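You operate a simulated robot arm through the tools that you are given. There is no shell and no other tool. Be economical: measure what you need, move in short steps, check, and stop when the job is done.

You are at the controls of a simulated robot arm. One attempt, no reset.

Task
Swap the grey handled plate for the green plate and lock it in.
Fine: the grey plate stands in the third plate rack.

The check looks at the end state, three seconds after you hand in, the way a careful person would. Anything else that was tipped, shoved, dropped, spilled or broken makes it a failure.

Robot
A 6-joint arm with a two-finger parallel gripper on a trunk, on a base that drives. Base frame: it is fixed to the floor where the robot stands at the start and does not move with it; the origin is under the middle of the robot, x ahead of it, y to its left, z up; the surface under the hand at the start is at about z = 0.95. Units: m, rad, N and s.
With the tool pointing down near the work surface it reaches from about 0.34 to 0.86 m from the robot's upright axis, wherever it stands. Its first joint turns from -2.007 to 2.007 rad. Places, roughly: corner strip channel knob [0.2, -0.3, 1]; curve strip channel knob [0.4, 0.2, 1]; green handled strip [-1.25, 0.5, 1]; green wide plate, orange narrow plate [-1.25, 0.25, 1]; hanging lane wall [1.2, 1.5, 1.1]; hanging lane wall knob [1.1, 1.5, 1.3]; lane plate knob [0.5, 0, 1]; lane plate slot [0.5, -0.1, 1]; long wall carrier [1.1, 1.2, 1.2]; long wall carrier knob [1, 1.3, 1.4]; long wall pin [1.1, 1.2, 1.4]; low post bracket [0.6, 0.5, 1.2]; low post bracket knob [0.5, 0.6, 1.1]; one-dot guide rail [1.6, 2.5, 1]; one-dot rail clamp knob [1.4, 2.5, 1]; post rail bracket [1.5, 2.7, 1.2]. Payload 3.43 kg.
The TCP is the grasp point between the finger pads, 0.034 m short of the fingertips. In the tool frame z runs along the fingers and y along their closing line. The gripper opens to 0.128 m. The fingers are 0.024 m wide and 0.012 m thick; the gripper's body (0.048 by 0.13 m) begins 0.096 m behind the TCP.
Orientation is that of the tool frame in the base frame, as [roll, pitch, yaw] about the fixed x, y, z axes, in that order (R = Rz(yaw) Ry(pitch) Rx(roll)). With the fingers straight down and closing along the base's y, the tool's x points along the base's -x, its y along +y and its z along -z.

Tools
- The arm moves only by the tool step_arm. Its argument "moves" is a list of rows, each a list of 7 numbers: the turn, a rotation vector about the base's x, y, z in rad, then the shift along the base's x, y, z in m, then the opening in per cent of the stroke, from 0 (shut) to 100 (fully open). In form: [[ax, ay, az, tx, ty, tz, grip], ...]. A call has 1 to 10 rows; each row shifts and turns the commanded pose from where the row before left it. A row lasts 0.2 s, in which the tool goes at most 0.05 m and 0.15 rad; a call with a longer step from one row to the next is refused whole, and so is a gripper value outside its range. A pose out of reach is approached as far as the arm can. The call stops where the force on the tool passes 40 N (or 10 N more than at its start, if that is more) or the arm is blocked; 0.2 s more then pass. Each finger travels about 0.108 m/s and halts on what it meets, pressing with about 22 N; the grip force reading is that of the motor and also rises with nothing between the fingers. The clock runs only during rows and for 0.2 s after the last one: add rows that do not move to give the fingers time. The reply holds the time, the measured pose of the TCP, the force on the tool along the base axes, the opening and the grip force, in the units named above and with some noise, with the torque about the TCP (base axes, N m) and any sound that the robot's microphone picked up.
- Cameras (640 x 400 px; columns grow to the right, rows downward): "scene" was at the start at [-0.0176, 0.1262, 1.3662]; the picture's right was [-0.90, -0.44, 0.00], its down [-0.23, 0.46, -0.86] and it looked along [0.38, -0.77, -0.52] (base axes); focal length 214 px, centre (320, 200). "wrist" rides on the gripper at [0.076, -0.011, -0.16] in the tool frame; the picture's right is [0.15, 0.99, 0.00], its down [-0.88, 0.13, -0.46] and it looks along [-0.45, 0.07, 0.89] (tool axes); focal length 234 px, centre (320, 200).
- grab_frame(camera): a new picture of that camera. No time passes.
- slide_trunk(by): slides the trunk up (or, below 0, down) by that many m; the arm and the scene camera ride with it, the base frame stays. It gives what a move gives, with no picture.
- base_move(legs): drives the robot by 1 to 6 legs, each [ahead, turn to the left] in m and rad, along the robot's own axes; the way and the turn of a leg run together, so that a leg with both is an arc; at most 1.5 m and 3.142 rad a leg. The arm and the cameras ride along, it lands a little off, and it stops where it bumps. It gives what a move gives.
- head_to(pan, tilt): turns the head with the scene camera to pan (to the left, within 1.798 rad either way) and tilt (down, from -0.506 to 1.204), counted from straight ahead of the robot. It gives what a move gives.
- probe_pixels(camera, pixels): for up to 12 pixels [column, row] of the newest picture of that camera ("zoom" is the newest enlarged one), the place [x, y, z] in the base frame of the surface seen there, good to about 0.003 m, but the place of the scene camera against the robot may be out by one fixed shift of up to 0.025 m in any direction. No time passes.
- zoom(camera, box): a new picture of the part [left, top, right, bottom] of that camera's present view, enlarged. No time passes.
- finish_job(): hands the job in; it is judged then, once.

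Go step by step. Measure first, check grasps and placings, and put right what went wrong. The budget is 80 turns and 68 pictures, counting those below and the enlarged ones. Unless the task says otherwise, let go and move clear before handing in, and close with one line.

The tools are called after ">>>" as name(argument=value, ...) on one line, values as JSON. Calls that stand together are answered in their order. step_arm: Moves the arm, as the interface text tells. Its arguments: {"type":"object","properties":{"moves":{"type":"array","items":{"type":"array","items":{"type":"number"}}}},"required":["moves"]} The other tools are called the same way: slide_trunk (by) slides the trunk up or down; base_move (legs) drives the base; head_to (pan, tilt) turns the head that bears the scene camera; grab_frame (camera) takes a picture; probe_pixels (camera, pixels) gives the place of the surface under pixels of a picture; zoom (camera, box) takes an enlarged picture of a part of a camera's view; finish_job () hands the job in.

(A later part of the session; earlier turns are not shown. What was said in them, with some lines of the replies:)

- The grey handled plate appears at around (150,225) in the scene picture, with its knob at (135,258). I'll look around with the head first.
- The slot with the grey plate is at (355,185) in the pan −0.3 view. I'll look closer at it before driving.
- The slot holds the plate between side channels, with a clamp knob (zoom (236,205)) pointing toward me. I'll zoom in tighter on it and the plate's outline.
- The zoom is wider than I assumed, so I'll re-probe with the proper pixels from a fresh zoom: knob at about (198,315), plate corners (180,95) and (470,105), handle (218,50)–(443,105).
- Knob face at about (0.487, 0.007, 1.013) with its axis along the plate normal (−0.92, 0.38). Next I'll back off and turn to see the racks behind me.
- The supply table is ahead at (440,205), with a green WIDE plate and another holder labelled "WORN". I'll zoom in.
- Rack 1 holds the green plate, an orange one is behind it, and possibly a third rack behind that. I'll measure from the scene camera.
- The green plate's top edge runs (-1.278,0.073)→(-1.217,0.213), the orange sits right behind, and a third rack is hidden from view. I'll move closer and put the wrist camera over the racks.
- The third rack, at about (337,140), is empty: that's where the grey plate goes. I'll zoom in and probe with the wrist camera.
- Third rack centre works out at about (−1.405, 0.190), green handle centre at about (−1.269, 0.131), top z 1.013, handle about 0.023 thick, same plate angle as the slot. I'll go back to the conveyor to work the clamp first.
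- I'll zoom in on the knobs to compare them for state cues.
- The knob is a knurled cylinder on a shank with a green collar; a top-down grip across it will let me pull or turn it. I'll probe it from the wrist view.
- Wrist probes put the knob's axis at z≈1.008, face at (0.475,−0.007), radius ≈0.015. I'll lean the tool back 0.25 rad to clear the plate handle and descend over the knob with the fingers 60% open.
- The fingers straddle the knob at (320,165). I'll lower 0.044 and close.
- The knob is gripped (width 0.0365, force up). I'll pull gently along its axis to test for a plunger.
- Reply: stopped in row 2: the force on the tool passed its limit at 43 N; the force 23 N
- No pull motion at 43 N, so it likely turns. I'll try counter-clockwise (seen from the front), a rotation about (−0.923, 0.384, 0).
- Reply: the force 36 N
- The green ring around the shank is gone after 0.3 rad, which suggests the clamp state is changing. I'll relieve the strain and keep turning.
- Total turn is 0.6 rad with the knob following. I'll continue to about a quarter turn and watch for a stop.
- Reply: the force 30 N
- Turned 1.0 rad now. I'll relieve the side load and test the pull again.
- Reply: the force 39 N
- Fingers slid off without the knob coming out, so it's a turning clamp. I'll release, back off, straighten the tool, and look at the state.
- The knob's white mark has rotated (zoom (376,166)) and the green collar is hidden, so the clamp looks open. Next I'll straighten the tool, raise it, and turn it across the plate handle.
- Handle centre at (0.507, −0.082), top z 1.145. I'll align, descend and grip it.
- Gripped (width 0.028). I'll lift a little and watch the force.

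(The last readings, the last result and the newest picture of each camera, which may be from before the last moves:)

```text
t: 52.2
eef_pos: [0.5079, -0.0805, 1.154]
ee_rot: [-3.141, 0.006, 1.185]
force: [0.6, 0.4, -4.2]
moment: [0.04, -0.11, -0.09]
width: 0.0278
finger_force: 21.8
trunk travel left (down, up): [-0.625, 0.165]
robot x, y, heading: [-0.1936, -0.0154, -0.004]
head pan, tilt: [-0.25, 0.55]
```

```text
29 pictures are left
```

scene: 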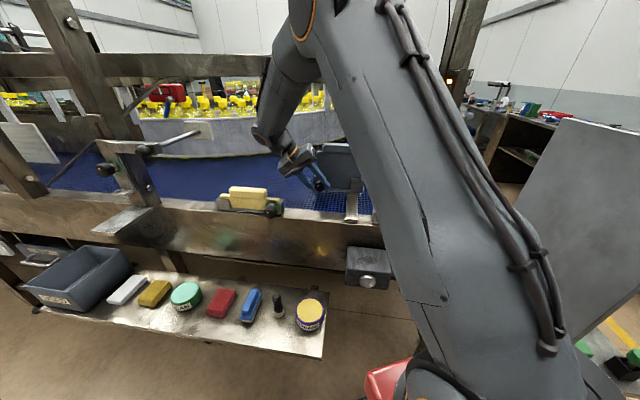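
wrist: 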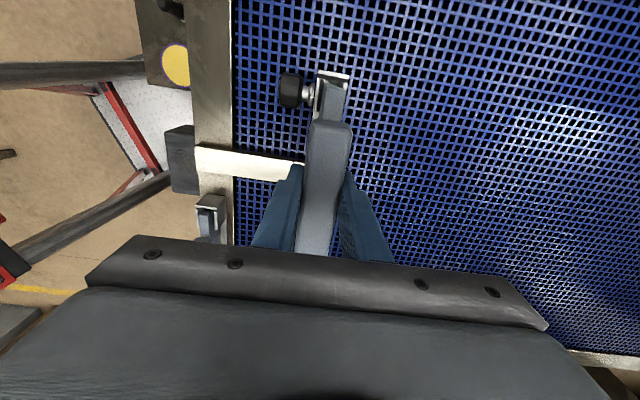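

The plate comes up freely (about 4 N), so the clamp is open. I'll raise it clear and retract.

>>> step_arm(moves=[[0, 0, 0, 0, 0, 0.04, 5], [0, 0, 0, 0, 0, 0.045, 5], [0, 0, 0, 0, 0, 0.045, 5], [0, 0, 0, 0, 0, 0.045, 5], [0, 0, 0, 0, 0, 0.045, 5], [0, 0, 0, -0.045, 0.015, 0, 5], [0, 0, 0, -0.045, 0.015, 0, 5], [0, 0, 0, -0.045, 0.015, 0, 5], [0, 0, 0, -0.045, 0.015, 0, 5], [0, 0, 0, -0.03, 0.015, 0, 5]])

>>> base_move(legs=[[-0.1, 0], [0, 1.5], [0, 1.44]])

>>> grab_frame(camera="scene")

```text
t: 54.4
eef_pos: [0.2977, -0.0059, 1.375]
ee_rot: [-3.141, 0.008, 1.186]
force: [1.1, 0.1, -3.9]
moment: [0.04, 0.07, 0.03]
width: 0.0282
finger_force: 21.9
trunk travel left (down, up): [-0.625, 0.165]
robot x, y, heading: [-0.1921, -0.0124, -0.005]
head pan, tilt: [-0.25, 0.55]
```

```text
t: 62.7
eef_pos: [-0.7741, 0.0941, 1.3747]
ee_rot: [-3.139, 0.006, -2.192]
force: [0.5, 0.2, -3.9]
moment: [-0.04, 0.0, -0.03]
width: 0.0278
finger_force: 22.4
trunk travel left (down, up): [-0.625, 0.165]
robot x, y, heading: [-0.29, -0.0121, 2.905]
head pan, tilt: [-0.25, 0.55]
```

```text
28 pictures are left
```

scene: 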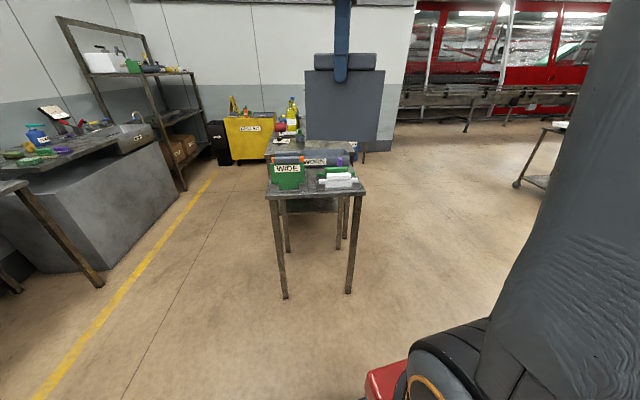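

The grey plate hangs straight in the grip. I'll drive up to the rack table.

>>> base_move(legs=[[0.4, 0]])

>>> step_arm(moves=[[0, 0, 0.11, -0.04, 0.01, 0, 5], [0, 0, 0.11, -0.04, 0.01, 0, 5], [0, 0, 0, -0.04, 0.01, 0, 5], [0, 0, 0, -0.04, 0.01, 0, 5], [0, 0, 0, -0.04, 0.01, 0, 5], [0, 0, 0, 0, 0, 0, 5]])

>>> grab_frame(camera="wrist")

```text
t: 65.2
eef_pos: [-1.1581, 0.1859, 1.3747]
ee_rot: [-3.14, 0.008, -2.189]
force: [0.0, -0.2, -4.1]
moment: [-0.05, 0.04, 0.01]
width: 0.0278
finger_force: 21.7
trunk travel left (down, up): [-0.625, 0.165]
robot x, y, heading: [-0.6788, 0.0791, 2.908]
head pan, tilt: [-0.25, 0.55]
```

```text
t: 66.6
eef_pos: [-1.3603, 0.2365, 1.3745]
ee_rot: [-3.138, 0.008, -1.968]
force: [-0.4, 0.4, -4.9]
moment: [-0.04, -0.03, 0.0]
width: 0.028
finger_force: 21.7
trunk travel left (down, up): [-0.625, 0.165]
robot x, y, heading: [-0.6776, 0.0808, 2.911]
head pan, tilt: [-0.25, 0.55]
```

```text
27 pictures are left
```

wrist: 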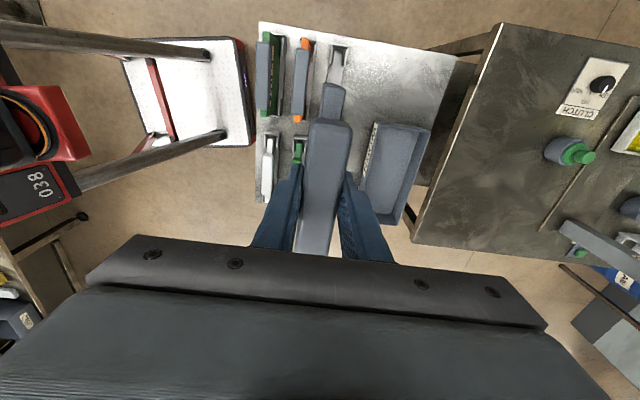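

I'll move over rack 3's estimated spot and then verify the alignment with the visible rack end.

>>> step_arm(moves=[[0, 0, 0, -0.023, -0.025, -0.03, 5], [0, 0, 0, -0.023, -0.025, -0.03, 5], [0, 0, 0, 0, 0, -0.04, 5], [0, 0, 0, 0, 0, -0.04, 5], [0, 0, 0, 0, 0, -0.03, 5], [0, 0, 0, 0, 0, 0, 5]])

>>> zoom(camera="wrist", box=[240, 0, 420, 180])

```text
t: 68.0
eef_pos: [-1.4037, 0.184, 1.2038]
ee_rot: [-3.139, 0.006, -1.968]
force: [-0.1, 0.8, -4.0]
moment: [-0.01, -0.01, -0.01]
width: 0.0281
finger_force: 21.8
trunk travel left (down, up): [-0.625, 0.165]
robot x, y, heading: [-0.677, 0.0824, 2.912]
head pan, tilt: [-0.25, 0.55]
```

```text
2.22 times, centred on (330, 90) of wrist
```

zoom: 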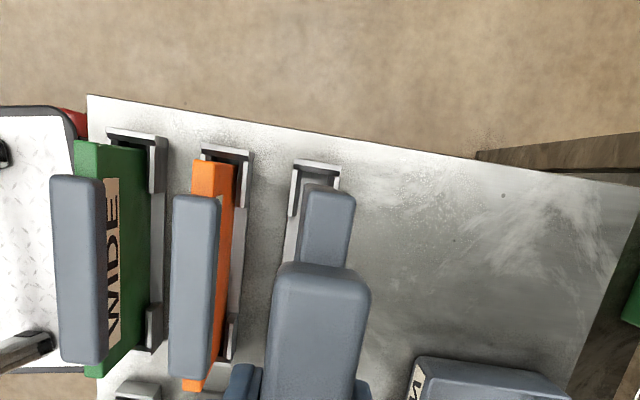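

>>> probe_pixels(camera="zoom", pixels=[[297, 163], [338, 168], [296, 190], [205, 150], [250, 154], [307, 188], [348, 192], [280, 272], [362, 280], [322, 275], [210, 165], [228, 168]])

```text
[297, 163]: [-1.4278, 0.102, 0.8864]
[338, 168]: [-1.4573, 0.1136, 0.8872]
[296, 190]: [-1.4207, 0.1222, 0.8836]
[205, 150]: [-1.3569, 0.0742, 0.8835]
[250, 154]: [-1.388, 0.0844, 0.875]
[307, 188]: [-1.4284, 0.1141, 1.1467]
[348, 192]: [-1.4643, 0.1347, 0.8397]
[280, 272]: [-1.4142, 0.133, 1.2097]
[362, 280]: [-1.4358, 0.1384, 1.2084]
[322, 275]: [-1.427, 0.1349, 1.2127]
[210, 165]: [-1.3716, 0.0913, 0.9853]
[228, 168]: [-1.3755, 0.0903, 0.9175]
```

Rack 3's centre sits about 5 mm beyond my current TCP along the normal and 2 mm along the plate. I'll correct this and lower to just above the bracket tops.

>>> step_arm(moves=[[0, 0, -0.002, -0.0038, 0.0037, 0, 5], [0, 0, 0, 0, 0, -0.045, 5], [0, 0, 0, 0, 0, -0.045, 5], [0, 0, 0, 0, 0, -0.045, 5], [0, 0, 0, 0, 0, -0.02, 5], [0, 0, 0, 0, 0, 0, 5]])

>>> zoom(camera="wrist", box=[240, 0, 420, 180])

```text
t: 69.4
eef_pos: [-1.4092, 0.1886, 1.0488]
ee_rot: [-3.141, 0.007, -1.97]
force: [0.3, 0.8, -4.2]
moment: [-0.03, 0.03, 0.01]
width: 0.0279
finger_force: 22.0
trunk travel left (down, up): [-0.625, 0.165]
robot x, y, heading: [-0.6767, 0.0814, 2.909]
head pan, tilt: [-0.25, 0.55]
```

```text
2.22 times, centred on (330, 90) of wrist
```

zoom: 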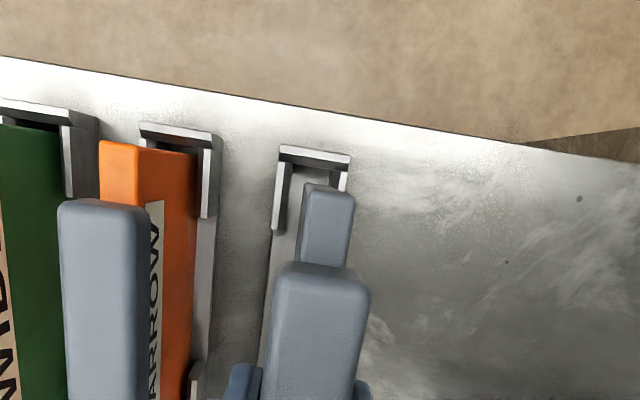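

The plate looks lined up with rack 3. I'll lower slowly.

>>> step_arm(moves=[[0, 0, 0, 0, 0, -0.012, 5], [0, 0, 0, 0, 0, -0.012, 5], [0, 0, 0, 0, 0, -0.012, 5], [0, 0, 0, 0, 0, -0.01, 5], [0, 0, 0, 0, 0, 0, 5]])

>>> zoom(camera="wrist", box=[240, 0, 420, 180])

```text
t: 70.6
eef_pos: [-1.408, 0.1879, 1.0038]
ee_rot: [-3.14, 0.007, -1.97]
force: [-0.3, -1.2, -3.5]
moment: [-0.13, 0.02, -0.03]
width: 0.0279
finger_force: 21.7
trunk travel left (down, up): [-0.625, 0.165]
robot x, y, heading: [-0.6765, 0.08, 2.916]
head pan, tilt: [-0.25, 0.55]
```

```text
2.22 times, centred on (330, 90) of wrist
```

zoom: 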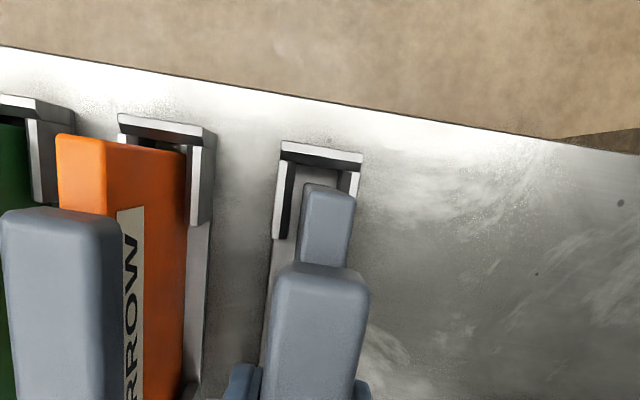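

The plate is inside the bracket with no resistance. I'll go down the last few mm until contact shows.

>>> step_arm(moves=[[0, 0, 0, 0, 0, -0.003, 5], [0, 0, 0, 0, 0, -0.003, 5], [0, 0, 0, 0, 0, -0.002, 5], [0, 0, 0, 0, 0, 0, 5]])

```text
t: 71.6
eef_pos: [-1.4071, 0.1875, 0.9982]
ee_rot: [3.14, 0.006, -1.973]
force: [1.6, 0.6, 18.4]
moment: [-0.02, -0.13, -0.02]
width: 0.0279
finger_force: 22.5
trunk travel left (down, up): [-0.625, 0.165]
robot x, y, heading: [-0.6799, 0.0794, 2.904]
head pan, tilt: [-0.25, 0.55]
```

Seated at z 0.998 as expected (18 N contact). I'll release narrowly, rise, and move over the green plate's handle.

>>> step_arm(moves=[[0, 0, 0, 0, 0, 0.001, 36], [0, 0, 0, 0, 0, 0, 36], [0, 0, 0, 0, 0, 0.03, 36], [0, 0, 0, 0, 0, 0.045, 36], [0, 0, 0, 0, 0, 0.045, 36], [0, 0, 0, 0.045, -0.0189, 0.01, 36], [0, 0, 0, 0.0465, -0.0189, 0, 36], [0, 0, 0, 0.0465, -0.0192, 0, 36], [0, 0, 0, 0, 0, 0, 36]])

>>> grab_frame(camera="wrist")

```text
refused: row 7 steps farther than a row can; nothing moved
```

```text
23 pictures are left
```

wrist: 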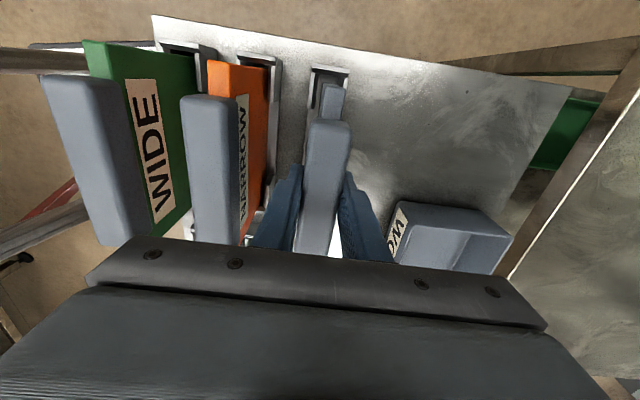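

One row was too long; I'll repeat with shorter rows.

>>> step_arm(moves=[[0, 0, 0, 0, 0, 0.001, 36], [0, 0, 0, 0, 0, 0, 36], [0, 0, 0, 0, 0, 0.03, 36], [0, 0, 0, 0, 0, 0.045, 36], [0, 0, 0, 0, 0, 0.045, 36], [0, 0, 0, 0.036, -0.0145, 0, 36], [0, 0, 0, 0.036, -0.0145, 0, 36], [0, 0, 0, 0.036, -0.0145, 0, 36], [0, 0, 0, 0.03, -0.0145, 0, 36], [0, 0, 0, 0, 0, 0, 36]])

>>> grab_frame(camera="wrist")

```text
t: 73.8
eef_pos: [-1.27, 0.1296, 1.1174]
ee_rot: [-3.14, 0.008, -1.969]
force: [-0.2, 1.2, 0.3]
moment: [-0.03, 0.02, -0.01]
width: 0.046
finger_force: 0.1
trunk travel left (down, up): [-0.625, 0.165]
robot x, y, heading: [-0.6788, 0.0811, 2.905]
head pan, tilt: [-0.25, 0.55]
```

```text
22 pictures are left
```

wrist: 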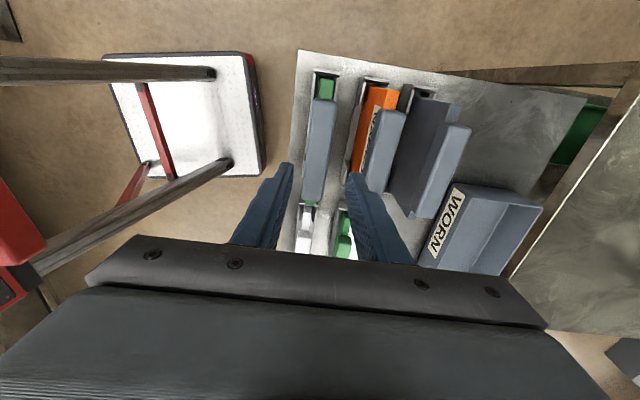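

Grey plate stands in rack 3. I'll check the green handle's alignment before descending.

>>> probe_pixels(camera="wrist", pixels=[[316, 110], [333, 110], [306, 185], [323, 188], [320, 105], [314, 195]])

```text
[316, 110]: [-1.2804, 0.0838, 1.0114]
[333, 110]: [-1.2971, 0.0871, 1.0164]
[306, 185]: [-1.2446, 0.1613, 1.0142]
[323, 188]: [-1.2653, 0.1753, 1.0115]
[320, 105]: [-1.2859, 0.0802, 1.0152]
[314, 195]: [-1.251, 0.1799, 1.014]
```

Centred within 1 mm. Descending and gripping green.

>>> step_arm(moves=[[0, 0, 0, 0, 0, -0.045, 36], [0, 0, 0, 0, 0, -0.045, 36], [0, 0, 0, 0, 0, -0.029, 36], [0, 0, 0, 0, 0, 0, 36], [0, 0, 0, 0, 0, 0, 5], [0, 0, 0, 0, 0, 0, 5], [0, 0, 0, 0, 0, 0, 5]])

>>> step_arm(moves=[[0, 0, 0, 0, 0, 0.01, 5], [0, 0, 0, 0, 0, 0.03, 5], [0, 0, 0, 0, 0, 0.045, 5], [0, 0, 0, 0, 0, 0.045, 5], [0, 0, 0, 0, 0, 0.045, 5], [0, 0, 0, 0, 0, 0.045, 5], [0, 0, 0, 0, 0, 0.045, 5], [0, 0, 0, 0, 0, 0.045, 5], [0, 0, 0, 0, 0, 0.045, 5], [0, 0, 0, 0, 0, 0, 5]])

>>> grab_frame(camera="wrist")

```text
t: 75.4
eef_pos: [-1.2697, 0.1315, 0.9984]
ee_rot: [-3.14, 0.007, -1.971]
force: [0.4, -0.8, -0.2]
moment: [-0.11, -0.08, 0.0]
width: 0.0281
finger_force: 22.2
trunk travel left (down, up): [-0.625, 0.165]
robot x, y, heading: [-0.6765, 0.0762, 2.912]
head pan, tilt: [-0.25, 0.55]
```

```text
t: 77.6
eef_pos: [-1.2708, 0.1309, 1.3526]
ee_rot: [-3.14, 0.006, -1.972]
force: [-0.8, -0.2, -3.3]
moment: [-0.02, 0.0, -0.04]
width: 0.0279
finger_force: 22.2
trunk travel left (down, up): [-0.625, 0.165]
robot x, y, heading: [-0.6766, 0.0781, 2.907]
head pan, tilt: [-0.25, 0.55]
```

```text
21 pictures are left
```

wrist: 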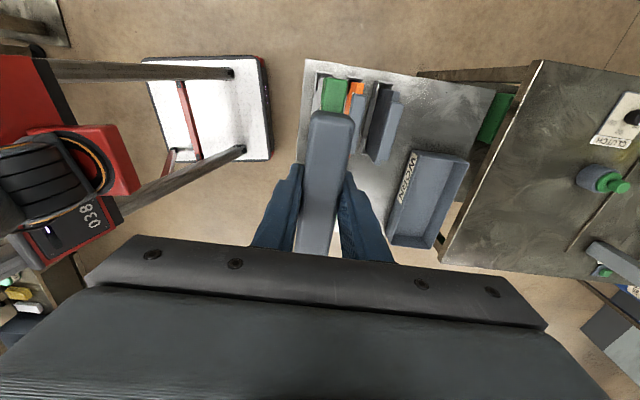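

Green plate is held. Retracting and driving back to the conveyor.

>>> step_arm(moves=[[0, 0, 0, 0.04, -0.005, 0.01, 5], [0, 0, 0, 0.04, -0.005, 0.01, 5], [0, 0, 0, 0.03, 0, 0, 5], [0, 0, 0, 0, 0, 0, 5]])

>>> base_move(legs=[[-0.42, 0], [0, -1.5], [0, -1.407], [0.075, 0]])

>>> grab_frame(camera="scene")

```text
t: 78.6
eef_pos: [-1.1593, 0.1226, 1.3732]
ee_rot: [-3.139, 0.006, -1.969]
force: [0.2, -0.4, -4.0]
moment: [0.0, 0.01, 0.02]
width: 0.0282
finger_force: 21.8
trunk travel left (down, up): [-0.625, 0.165]
robot x, y, heading: [-0.6755, 0.0775, 2.91]
head pan, tilt: [-0.25, 0.55]
```

```text
t: 88.9
eef_pos: [0.2883, 0.0597, 1.3739]
ee_rot: [-3.141, 0.007, 1.414]
force: [0.2, 0.7, -4.3]
moment: [0.06, -0.01, 0.02]
width: 0.0278
finger_force: 22.5
trunk travel left (down, up): [-0.625, 0.165]
robot x, y, heading: [-0.1883, -0.0185, 0.01]
head pan, tilt: [-0.25, 0.55]
```

```text
20 pictures are left
```

scene: 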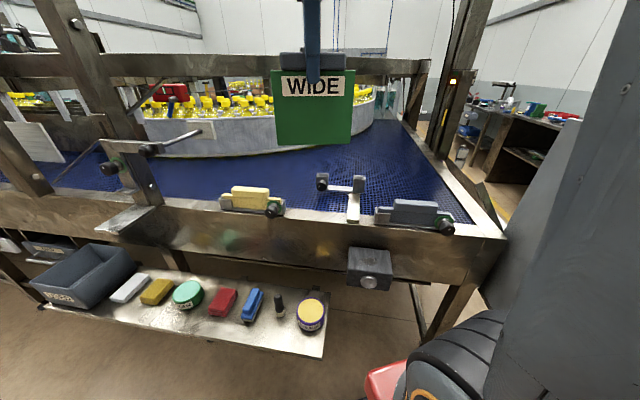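

Driving was accurate. I'll move above the slot at (0.507, −0.082), yaw 1.185.

>>> step_arm(moves=[[0, 0, -0.12, 0.036, -0.024, 0, 5], [0, 0, -0.109, 0.036, -0.024, 0, 5], [0, 0, 0, 0.036, -0.024, 0, 5], [0, 0, 0, 0.036, -0.024, 0, 5], [0, 0, 0, 0.036, -0.024, 0, 5], [0, 0, 0, 0.0389, -0.0217, 0, 5], [0, 0, 0, 0, 0, -0.045, 5], [0, 0, 0, 0, 0, -0.045, 5], [0, 0, 0, 0, 0, -0.035, 5], [0, 0, 0, 0, 0, 0, 5]])

>>> grab_frame(camera="wrist")

>>> zoom(camera="wrist", box=[260, 50, 420, 170])

```text
t: 91.1
eef_pos: [0.5074, -0.0835, 1.2477]
ee_rot: [-3.14, 0.008, 1.187]
force: [0.7, -0.4, -4.4]
moment: [0.01, 0.0, 0.02]
width: 0.0277
finger_force: 21.8
trunk travel left (down, up): [-0.625, 0.165]
robot x, y, heading: [-0.1956, -0.015, 0.019]
head pan, tilt: [-0.25, 0.55]
```

```text
19 pictures are left
```

wrist: 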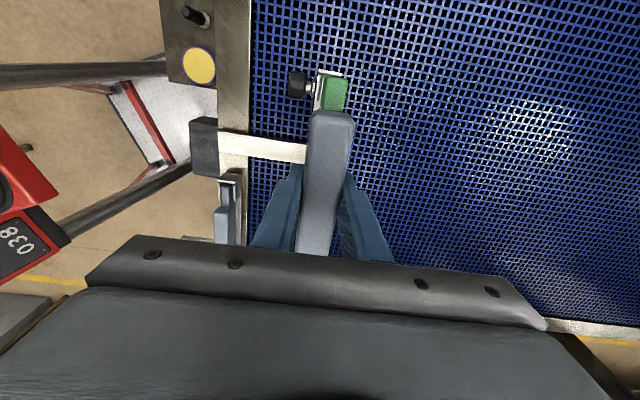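

```text
3.33 times, centred on (340, 110) of wrist
```

zoom: 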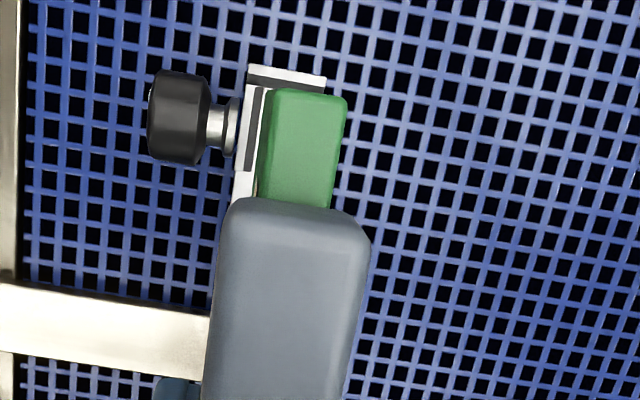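

>>> probe_pixels(camera="zoom", pixels=[[250, 68], [322, 78], [250, 75], [318, 84], [244, 165], [273, 90], [343, 100], [238, 205], [360, 225], [295, 212], [300, 90]])

```text
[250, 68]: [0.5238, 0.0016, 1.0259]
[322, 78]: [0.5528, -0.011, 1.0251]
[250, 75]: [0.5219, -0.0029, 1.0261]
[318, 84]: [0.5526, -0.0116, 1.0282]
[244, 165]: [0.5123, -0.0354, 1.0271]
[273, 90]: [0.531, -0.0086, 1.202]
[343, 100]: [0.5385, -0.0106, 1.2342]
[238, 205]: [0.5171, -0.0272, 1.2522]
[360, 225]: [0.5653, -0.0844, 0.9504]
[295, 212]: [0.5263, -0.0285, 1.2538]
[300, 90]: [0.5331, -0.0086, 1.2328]
```

Alignment along the normal is within 1 mm; I'll shift 4 mm along −d to centre and lower to just above the bracket.

>>> step_arm(moves=[[0, 0, 0, -0.0017, -0.0035, 0, 5], [0, 0, 0, 0, 0, -0.035, 5], [0, 0, 0, 0, 0, -0.03, 5], [0, 0, 0, 0, 0, -0.012, 5], [0, 0, 0, 0, 0, -0.01, 5], [0, 0, 0, 0, 0, -0.01, 5], [0, 0, 0, 0, 0, 0, 5]])

>>> zoom(camera="wrist", box=[260, 50, 420, 170])

```text
t: 92.7
eef_pos: [0.5048, -0.0863, 1.1509]
ee_rot: [-3.141, 0.006, 1.187]
force: [4.9, -2.7, -2.2]
moment: [-0.19, -0.55, -0.36]
width: 0.028
finger_force: 21.7
trunk travel left (down, up): [-0.625, 0.165]
robot x, y, heading: [-0.1917, -0.0179, 0.014]
head pan, tilt: [-0.25, 0.55]
```

```text
3.33 times, centred on (340, 110) of wrist
```

zoom: 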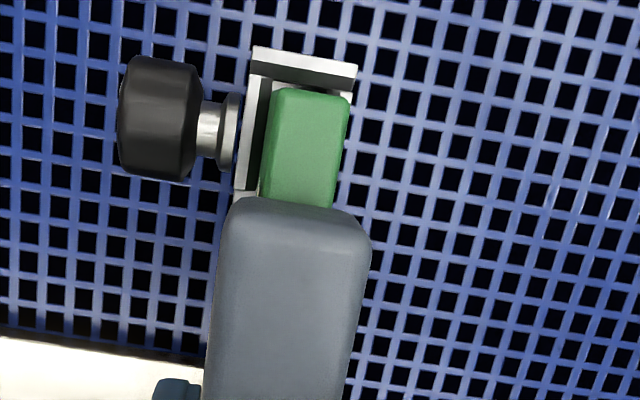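

A slight +normal contact force (5.6 N), so I'll shift 1 mm that way and lower the last 20 mm.

>>> step_arm(moves=[[0, 0, 0, 0.001, -0.0004, 0, 5], [0, 0, 0, 0, 0, -0.007, 5], [0, 0, 0, 0, 0, -0.007, 5], [0, 0, 0, 0, 0, -0.005, 5], [0, 0, 0, 0, 0, -0.002, 5], [0, 0, 0, 0, 0, 0, 5]])

>>> zoom(camera="wrist", box=[260, 50, 420, 170])

```text
t: 94.1
eef_pos: [0.5052, -0.0867, 1.1297]
ee_rot: [-3.141, 0.007, 1.187]
force: [4.8, -2.1, -2.1]
moment: [-0.06, -0.52, -0.38]
width: 0.0281
finger_force: 22.5
trunk travel left (down, up): [-0.625, 0.165]
robot x, y, heading: [-0.187, -0.0143, 0.011]
head pan, tilt: [-0.25, 0.55]
```

```text
3.33 times, centred on (340, 110) of wrist
```

zoom: 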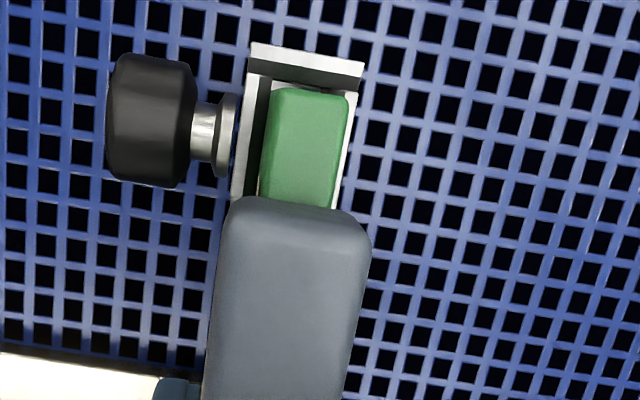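

Nearly seated. A couple more mm down until contact.

>>> step_arm(moves=[[0, 0, 0, 0, 0, -0.002, 5], [0, 0, 0, 0, 0, -0.002, 5], [0, 0, 0, 0, 0, 0, 5]])

```text
t: 94.9
eef_pos: [0.5056, -0.0858, 1.1276]
ee_rot: [3.141, 0.007, 1.187]
force: [6.0, -2.0, 19.3]
moment: [-0.18, -0.49, -0.33]
width: 0.0278
finger_force: 21.7
trunk travel left (down, up): [-0.625, 0.165]
robot x, y, heading: [-0.192, -0.017, 0.016]
head pan, tilt: [-0.25, 0.55]
```

Seated (19 N at z 1.128). Releasing, rising, and turning back to the knob grip orientation.

>>> step_arm(moves=[[0, 0, 0, 0, 0, 0.002, 45], [0, 0, 0, 0, 0, 0, 45], [0, 0, 0, 0, 0, 0.03, 45], [0, 0, 0, 0, 0, 0.045, 45], [0, 0, 0, 0, 0, 0.045, 45], [0, 0, 0.14, -0.01, 0.01, 0, 55], [0, 0, 0.15, -0.01, 0.01, 0, 60], [0, 0, 0.15, -0.01, 0.01, 0, 60], [0, 0, 0.15, -0.01, 0.01, 0, 60], [0, 0, 0.15, -0.01, 0.01, 0, 60]])

>>> step_arm(moves=[[0, 0, 0.15, 0, 0.015, 0, 60], [0, 0, 0.15, 0, 0.015, 0, 60], [0, 0, 0.15, 0, 0.015, 0, 60], [0, 0, 0.15, 0, 0.015, 0, 60], [0, 0, 0.15, 0, 0.01, 0, 60], [0, 0, 0.07, 0, 0, 0, 60], [-0.048, -0.115, 0, 0, 0, 0, 60], [-0.048, -0.115, 0, 0, 0, 0, 60]])

>>> grab_frame(camera="wrist")

```text
t: 97.1
eef_pos: [0.4542, -0.0354, 1.2471]
ee_rot: [-3.14, 0.007, 1.928]
force: [0.6, -0.2, 0.2]
moment: [0.03, 0.04, -0.01]
width: 0.0767
finger_force: 0.1
trunk travel left (down, up): [-0.625, 0.165]
robot x, y, heading: [-0.1932, -0.0164, 0.012]
head pan, tilt: [-0.25, 0.55]
```

```text
t: 98.9
eef_pos: [0.4562, 0.0348, 1.2481]
ee_rot: [3.141, 0.259, 2.746]
force: [0.1, -0.3, -1.3]
moment: [0.01, 0.06, 0.01]
width: 0.0769
finger_force: 0.1
trunk travel left (down, up): [-0.625, 0.165]
robot x, y, heading: [-0.1907, -0.0131, 0.01]
head pan, tilt: [-0.25, 0.55]
```

```text
15 pictures are left
```

wrist: 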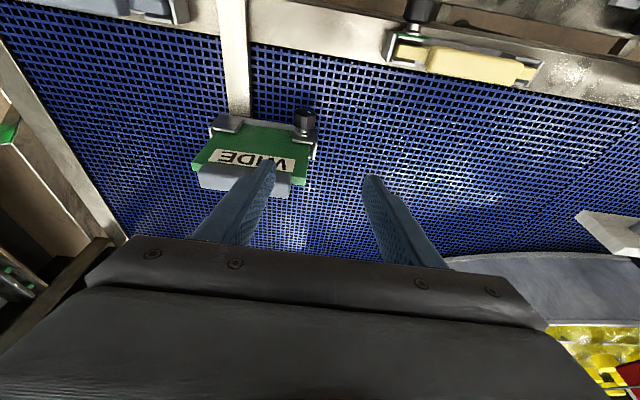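

The green WIDE plate sits in the slot. Now I'll approach the knob leaned 0.5 rad to the left so I can turn it clockwise back through the full range.

>>> step_arm(moves=[[-0.1154, 0.048, 0, 0, 0.01, -0.02, 60], [-0.1154, 0.048, 0, 0, 0, -0.03, 60], [-0.1154, 0.048, 0, 0.01, 0, -0.04, 60], [-0.1154, 0.048, 0, 0.01, -0.008, -0.045, 60], [0, 0, 0, 0.0086, -0.01, -0.0485, 60], [0, 0, 0, 0, 0, 0, 60]])

>>> grab_frame(camera="wrist")

```text
refused: row 5 steps farther than a row can; nothing moved
```

```text
14 pictures are left
```

wrist: 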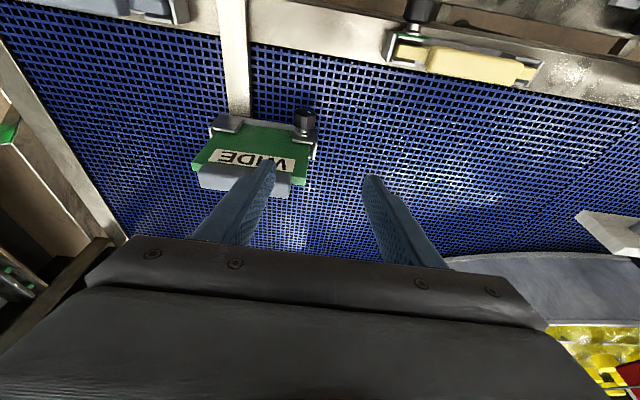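

Row too long; repeating with shorter steps.

>>> step_arm(moves=[[-0.1154, 0.048, 0, 0, 0.01, -0.025, 60], [-0.1154, 0.048, 0, 0, 0, -0.035, 60], [-0.1154, 0.048, 0, 0.01, 0, -0.04, 60], [-0.1154, 0.048, 0, 0.01, -0.008, -0.043, 60], [0, 0, 0, 0.0086, -0.01, -0.0405, 60], [0, 0, 0, 0, 0, 0, 60]])

>>> grab_frame(camera="wrist")

```text
t: 100.3
eef_pos: [0.484, 0.0266, 1.0642]
ee_rot: [-2.626, 0.223, 2.872]
force: [0.3, 0.2, 0.0]
moment: [0.01, -0.01, -0.01]
width: 0.0768
finger_force: 0.0
trunk travel left (down, up): [-0.625, 0.165]
robot x, y, heading: [-0.1933, -0.013, 0.011]
head pan, tilt: [-0.25, 0.55]
```

```text
13 pictures are left
```

wrist: 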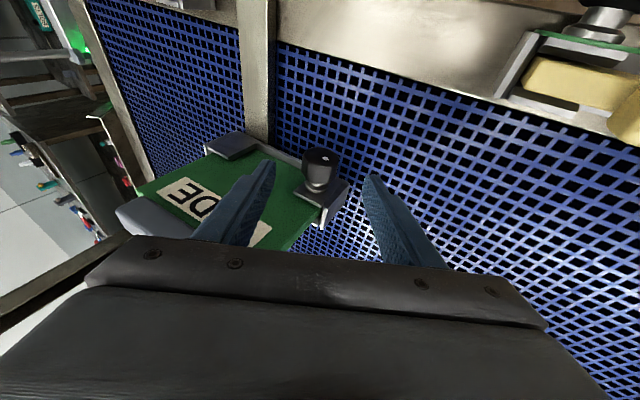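

Fingers straddle the knob. I'll move in along the tool axis and close.

>>> step_arm(moves=[[0, 0, 0, 0.0018, -0.0155, -0.025, 60], [0, 0, 0, 0.0018, -0.0155, -0.025, 60], [0, 0, 0, 0, 0, 0, 25], [0, 0, 0, 0, 0, 0, 10], [0, 0, 0, 0, 0, 0, 10]])

>>> zoom(camera="wrist", box=[200, 125, 440, 275])

```text
t: 101.5
eef_pos: [0.4868, -0.0044, 1.0143]
ee_rot: [-2.628, 0.226, 2.873]
force: [5.9, 15.2, -9.5]
moment: [-0.1, -0.83, 0.63]
width: 0.0365
finger_force: 44.9
trunk travel left (down, up): [-0.625, 0.165]
robot x, y, heading: [-0.1901, -0.0143, 0.014]
head pan, tilt: [-0.25, 0.55]
```

```text
2.67 times, centred on (320, 200) of wrist
```

zoom: 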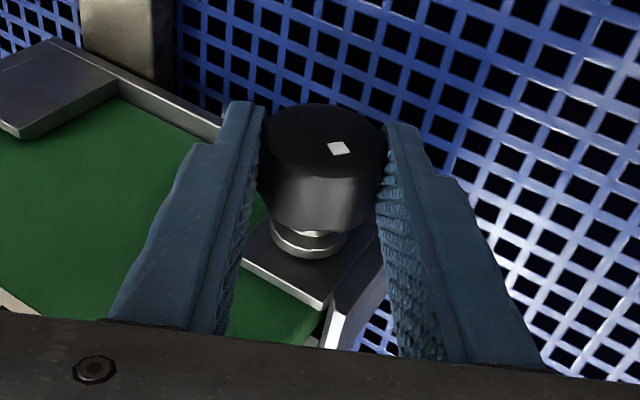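

Knob gripped. Turning clockwise (about +(0.923, −0.384)) by 0.8 rad.

>>> step_arm(moves=[[0, 0, 0, 0, 0.0015, -0.001, 10], [0.0923, -0.0384, 0, -0.0003, -0.0007, 0.0004, 10], [0.0923, -0.0384, 0, -0.0003, -0.0007, 0.0003, 10], [0.0923, -0.0384, 0, -0.0003, -0.0008, 0.0003, 10], [0.0923, -0.0384, 0, -0.0003, -0.0008, 0.0002, 10], [0.0923, -0.0384, 0, -0.0003, -0.0008, 0.0001, 10], [0.0923, -0.0384, 0, -0.0003, -0.0008, 0, 10], [0.0923, -0.0384, 0, -0.0003, -0.0008, -0.0001, 10], [0.0923, -0.0384, 0, -0.0003, -0.0008, -0.0002, 10], [0, 0, 0, 0, 0, 0, 10]])

>>> zoom(camera="wrist", box=[200, 125, 440, 275])

```text
t: 103.6
eef_pos: [0.486, -0.0126, 1.0168]
ee_rot: [2.834, 0.25, 2.667]
force: [-6.5, -12.1, 6.8]
moment: [-0.07, 0.2, 0.13]
width: 0.0363
finger_force: 45.0
trunk travel left (down, up): [-0.625, 0.165]
robot x, y, heading: [-0.1924, -0.0167, 0.008]
head pan, tilt: [-0.25, 0.55]
stopped in row 10: the force on the tool passed its limit at 43 N (the readings are from after the stop); the commanded pose is now the measured one
```

```text
2.67 times, centred on (320, 200) of wrist
```

zoom: 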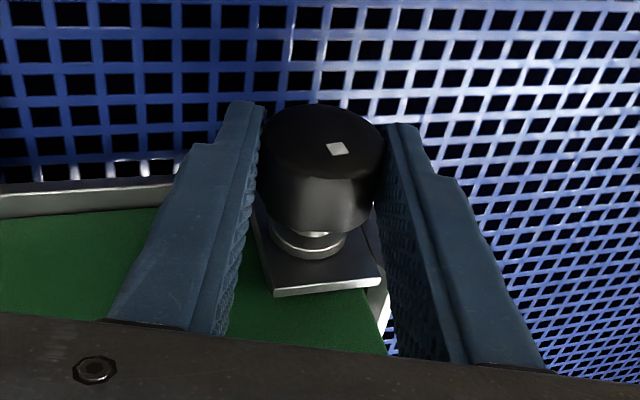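

0.8 rad done, no green yet; the unlock took 1.0, so I'll continue 0.25 more with a slight lateral relief.

>>> step_arm(moves=[[0, 0, 0, -0.0004, -0.001, 0.0005, 10], [0.0923, -0.0384, 0, -0.0003, -0.0008, -0.0003, 10], [0.0923, -0.0384, 0, -0.0003, -0.0007, -0.0004, 10], [0.0462, -0.0192, 0, -0.0001, -0.0003, -0.0002, 10], [0, 0, 0, 0, 0, 0, 10]])

>>> zoom(camera="wrist", box=[200, 125, 440, 275])

```text
t: 104.8
eef_pos: [0.484, -0.0156, 1.0153]
ee_rot: [2.576, 0.224, 2.609]
force: [-3.7, -19.4, 3.2]
moment: [-0.1, -0.38, -0.03]
width: 0.0365
finger_force: 45.0
trunk travel left (down, up): [-0.625, 0.165]
robot x, y, heading: [-0.1901, -0.0145, 0.01]
head pan, tilt: [-0.25, 0.55]
```

```text
2.67 times, centred on (320, 200) of wrist
```

zoom: 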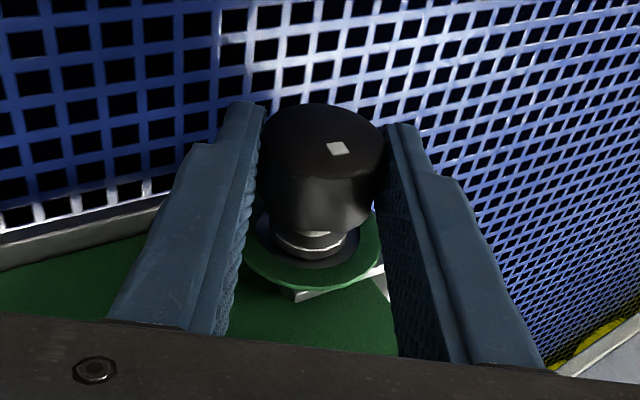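

The green ring is back around the shank, meaning locked. I'll nudge a little further to check it is firm at the stop.

>>> step_arm(moves=[[0, 0, 0, -0.0003, -0.0012, 0.0003, 10], [0.0462, -0.0192, 0, -0.0001, -0.0003, -0.0002, 10], [0.0462, -0.0192, 0, -0.0001, -0.0003, -0.0002, 10], [0, 0, 0, 0, 0, 0, 10]])

```text
t: 105.8
eef_pos: [0.484, -0.0165, 1.0141]
ee_rot: [2.477, 0.207, 2.586]
force: [-0.8, -12.9, -6.1]
moment: [0.02, 0.05, 0.27]
width: 0.0364
finger_force: 45.6
trunk travel left (down, up): [-0.625, 0.165]
robot x, y, heading: [-0.1931, -0.0144, 0.01]
head pan, tilt: [-0.25, 0.55]
```

No excess force. Releasing, backing out along the tool axis, and straightening up.

>>> step_arm(moves=[[0, 0, 0, 0, 0, 0, 40], [0, 0, 0, 0, 0, 0, 60], [0, 0, 0, -0.018, -0.017, 0.031, 60], [0, 0, 0, -0.018, -0.017, 0.031, 60], [-0.12, 0.05, 0, 0, 0.01, 0.035, 60], [-0.12, 0.05, 0, 0, 0.01, 0.035, 60], [-0.12, 0.05, 0, 0, 0.01, 0.035, 60], [-0.12, 0.05, 0, 0, 0.01, 0.02, 60], [-0.12, 0.05, 0, 0, 0.01, 0.0, 60], [0, 0, 0, 0, 0, 0, 60]])

>>> grab_frame(camera="wrist")

>>> zoom(camera="wrist", box=[210, 100, 370, 220])

```text
t: 108.0
eef_pos: [0.4459, 0.0022, 1.2022]
ee_rot: [-3.137, 0.262, 2.746]
force: [0.0, 0.9, 0.1]
moment: [0.01, -0.01, 0.01]
width: 0.0771
finger_force: 0.0
trunk travel left (down, up): [-0.625, 0.165]
robot x, y, heading: [-0.1957, -0.0157, 0.007]
head pan, tilt: [-0.25, 0.55]
```

```text
9 pictures are left
```

wrist: 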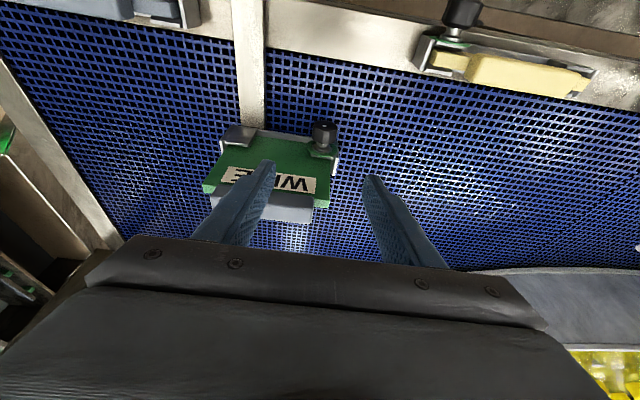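

```text
3.33 times, centred on (290, 160) of wrist
```

zoom: 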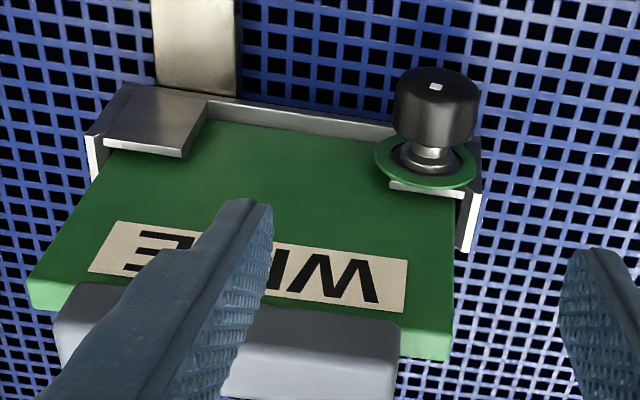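

The green ring is showing (zoom (425,165)), the mark is back in its original orientation, and the plate is seated. I'll raise the arm clear and do a last check.

>>> step_arm(moves=[[0, 0, 0, -0.01, 0, 0.045, 60], [0, 0, 0, -0.02, 0, 0.045, 60], [0.048, 0.115, 0, -0.03, 0, 0.035, 60], [0.048, 0.115, 0, -0.03, 0, 0.03, 60], [0, 0, 0, -0.04, 0, 0, 60], [0, 0, 0, 0, 0, 0, 60]])

>>> grab_frame(camera="scene")

>>> zoom(camera="scene", box=[290, 130, 400, 230])

```text
t: 109.4
eef_pos: [0.3186, 0.0018, 1.3572]
ee_rot: [-3.139, 0.013, 2.748]
force: [0.3, -0.8, 0.5]
moment: [-0.02, 0.01, 0.0]
width: 0.0767
finger_force: 0.2
trunk travel left (down, up): [-0.625, 0.165]
robot x, y, heading: [-0.1902, -0.0163, 0.007]
head pan, tilt: [-0.25, 0.55]
```

```text
7 pictures are left
```

scene: 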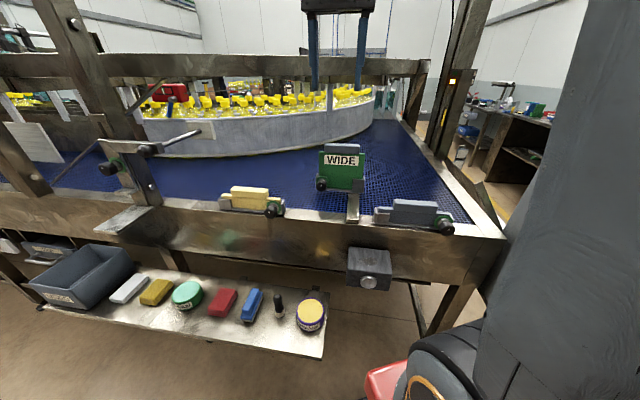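

```text
4.00 times, centred on (345, 180) of scene
```

zoom: 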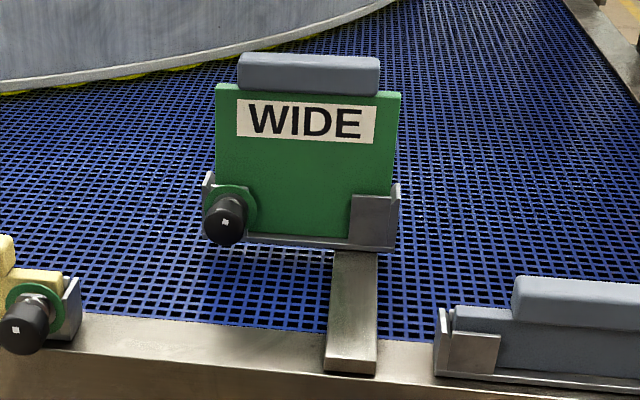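

The green plate stands square in the slot with the clamp's green ring showing. The grey plate is in the third rack, nothing else in view was disturbed, and the arm is clear, so I'm handing in.

>>> finish_job()

```text
The job is handed in.
```

The green plate is seated and clamped in the lane plate slot, and the grey plate stands in the third plate rack.
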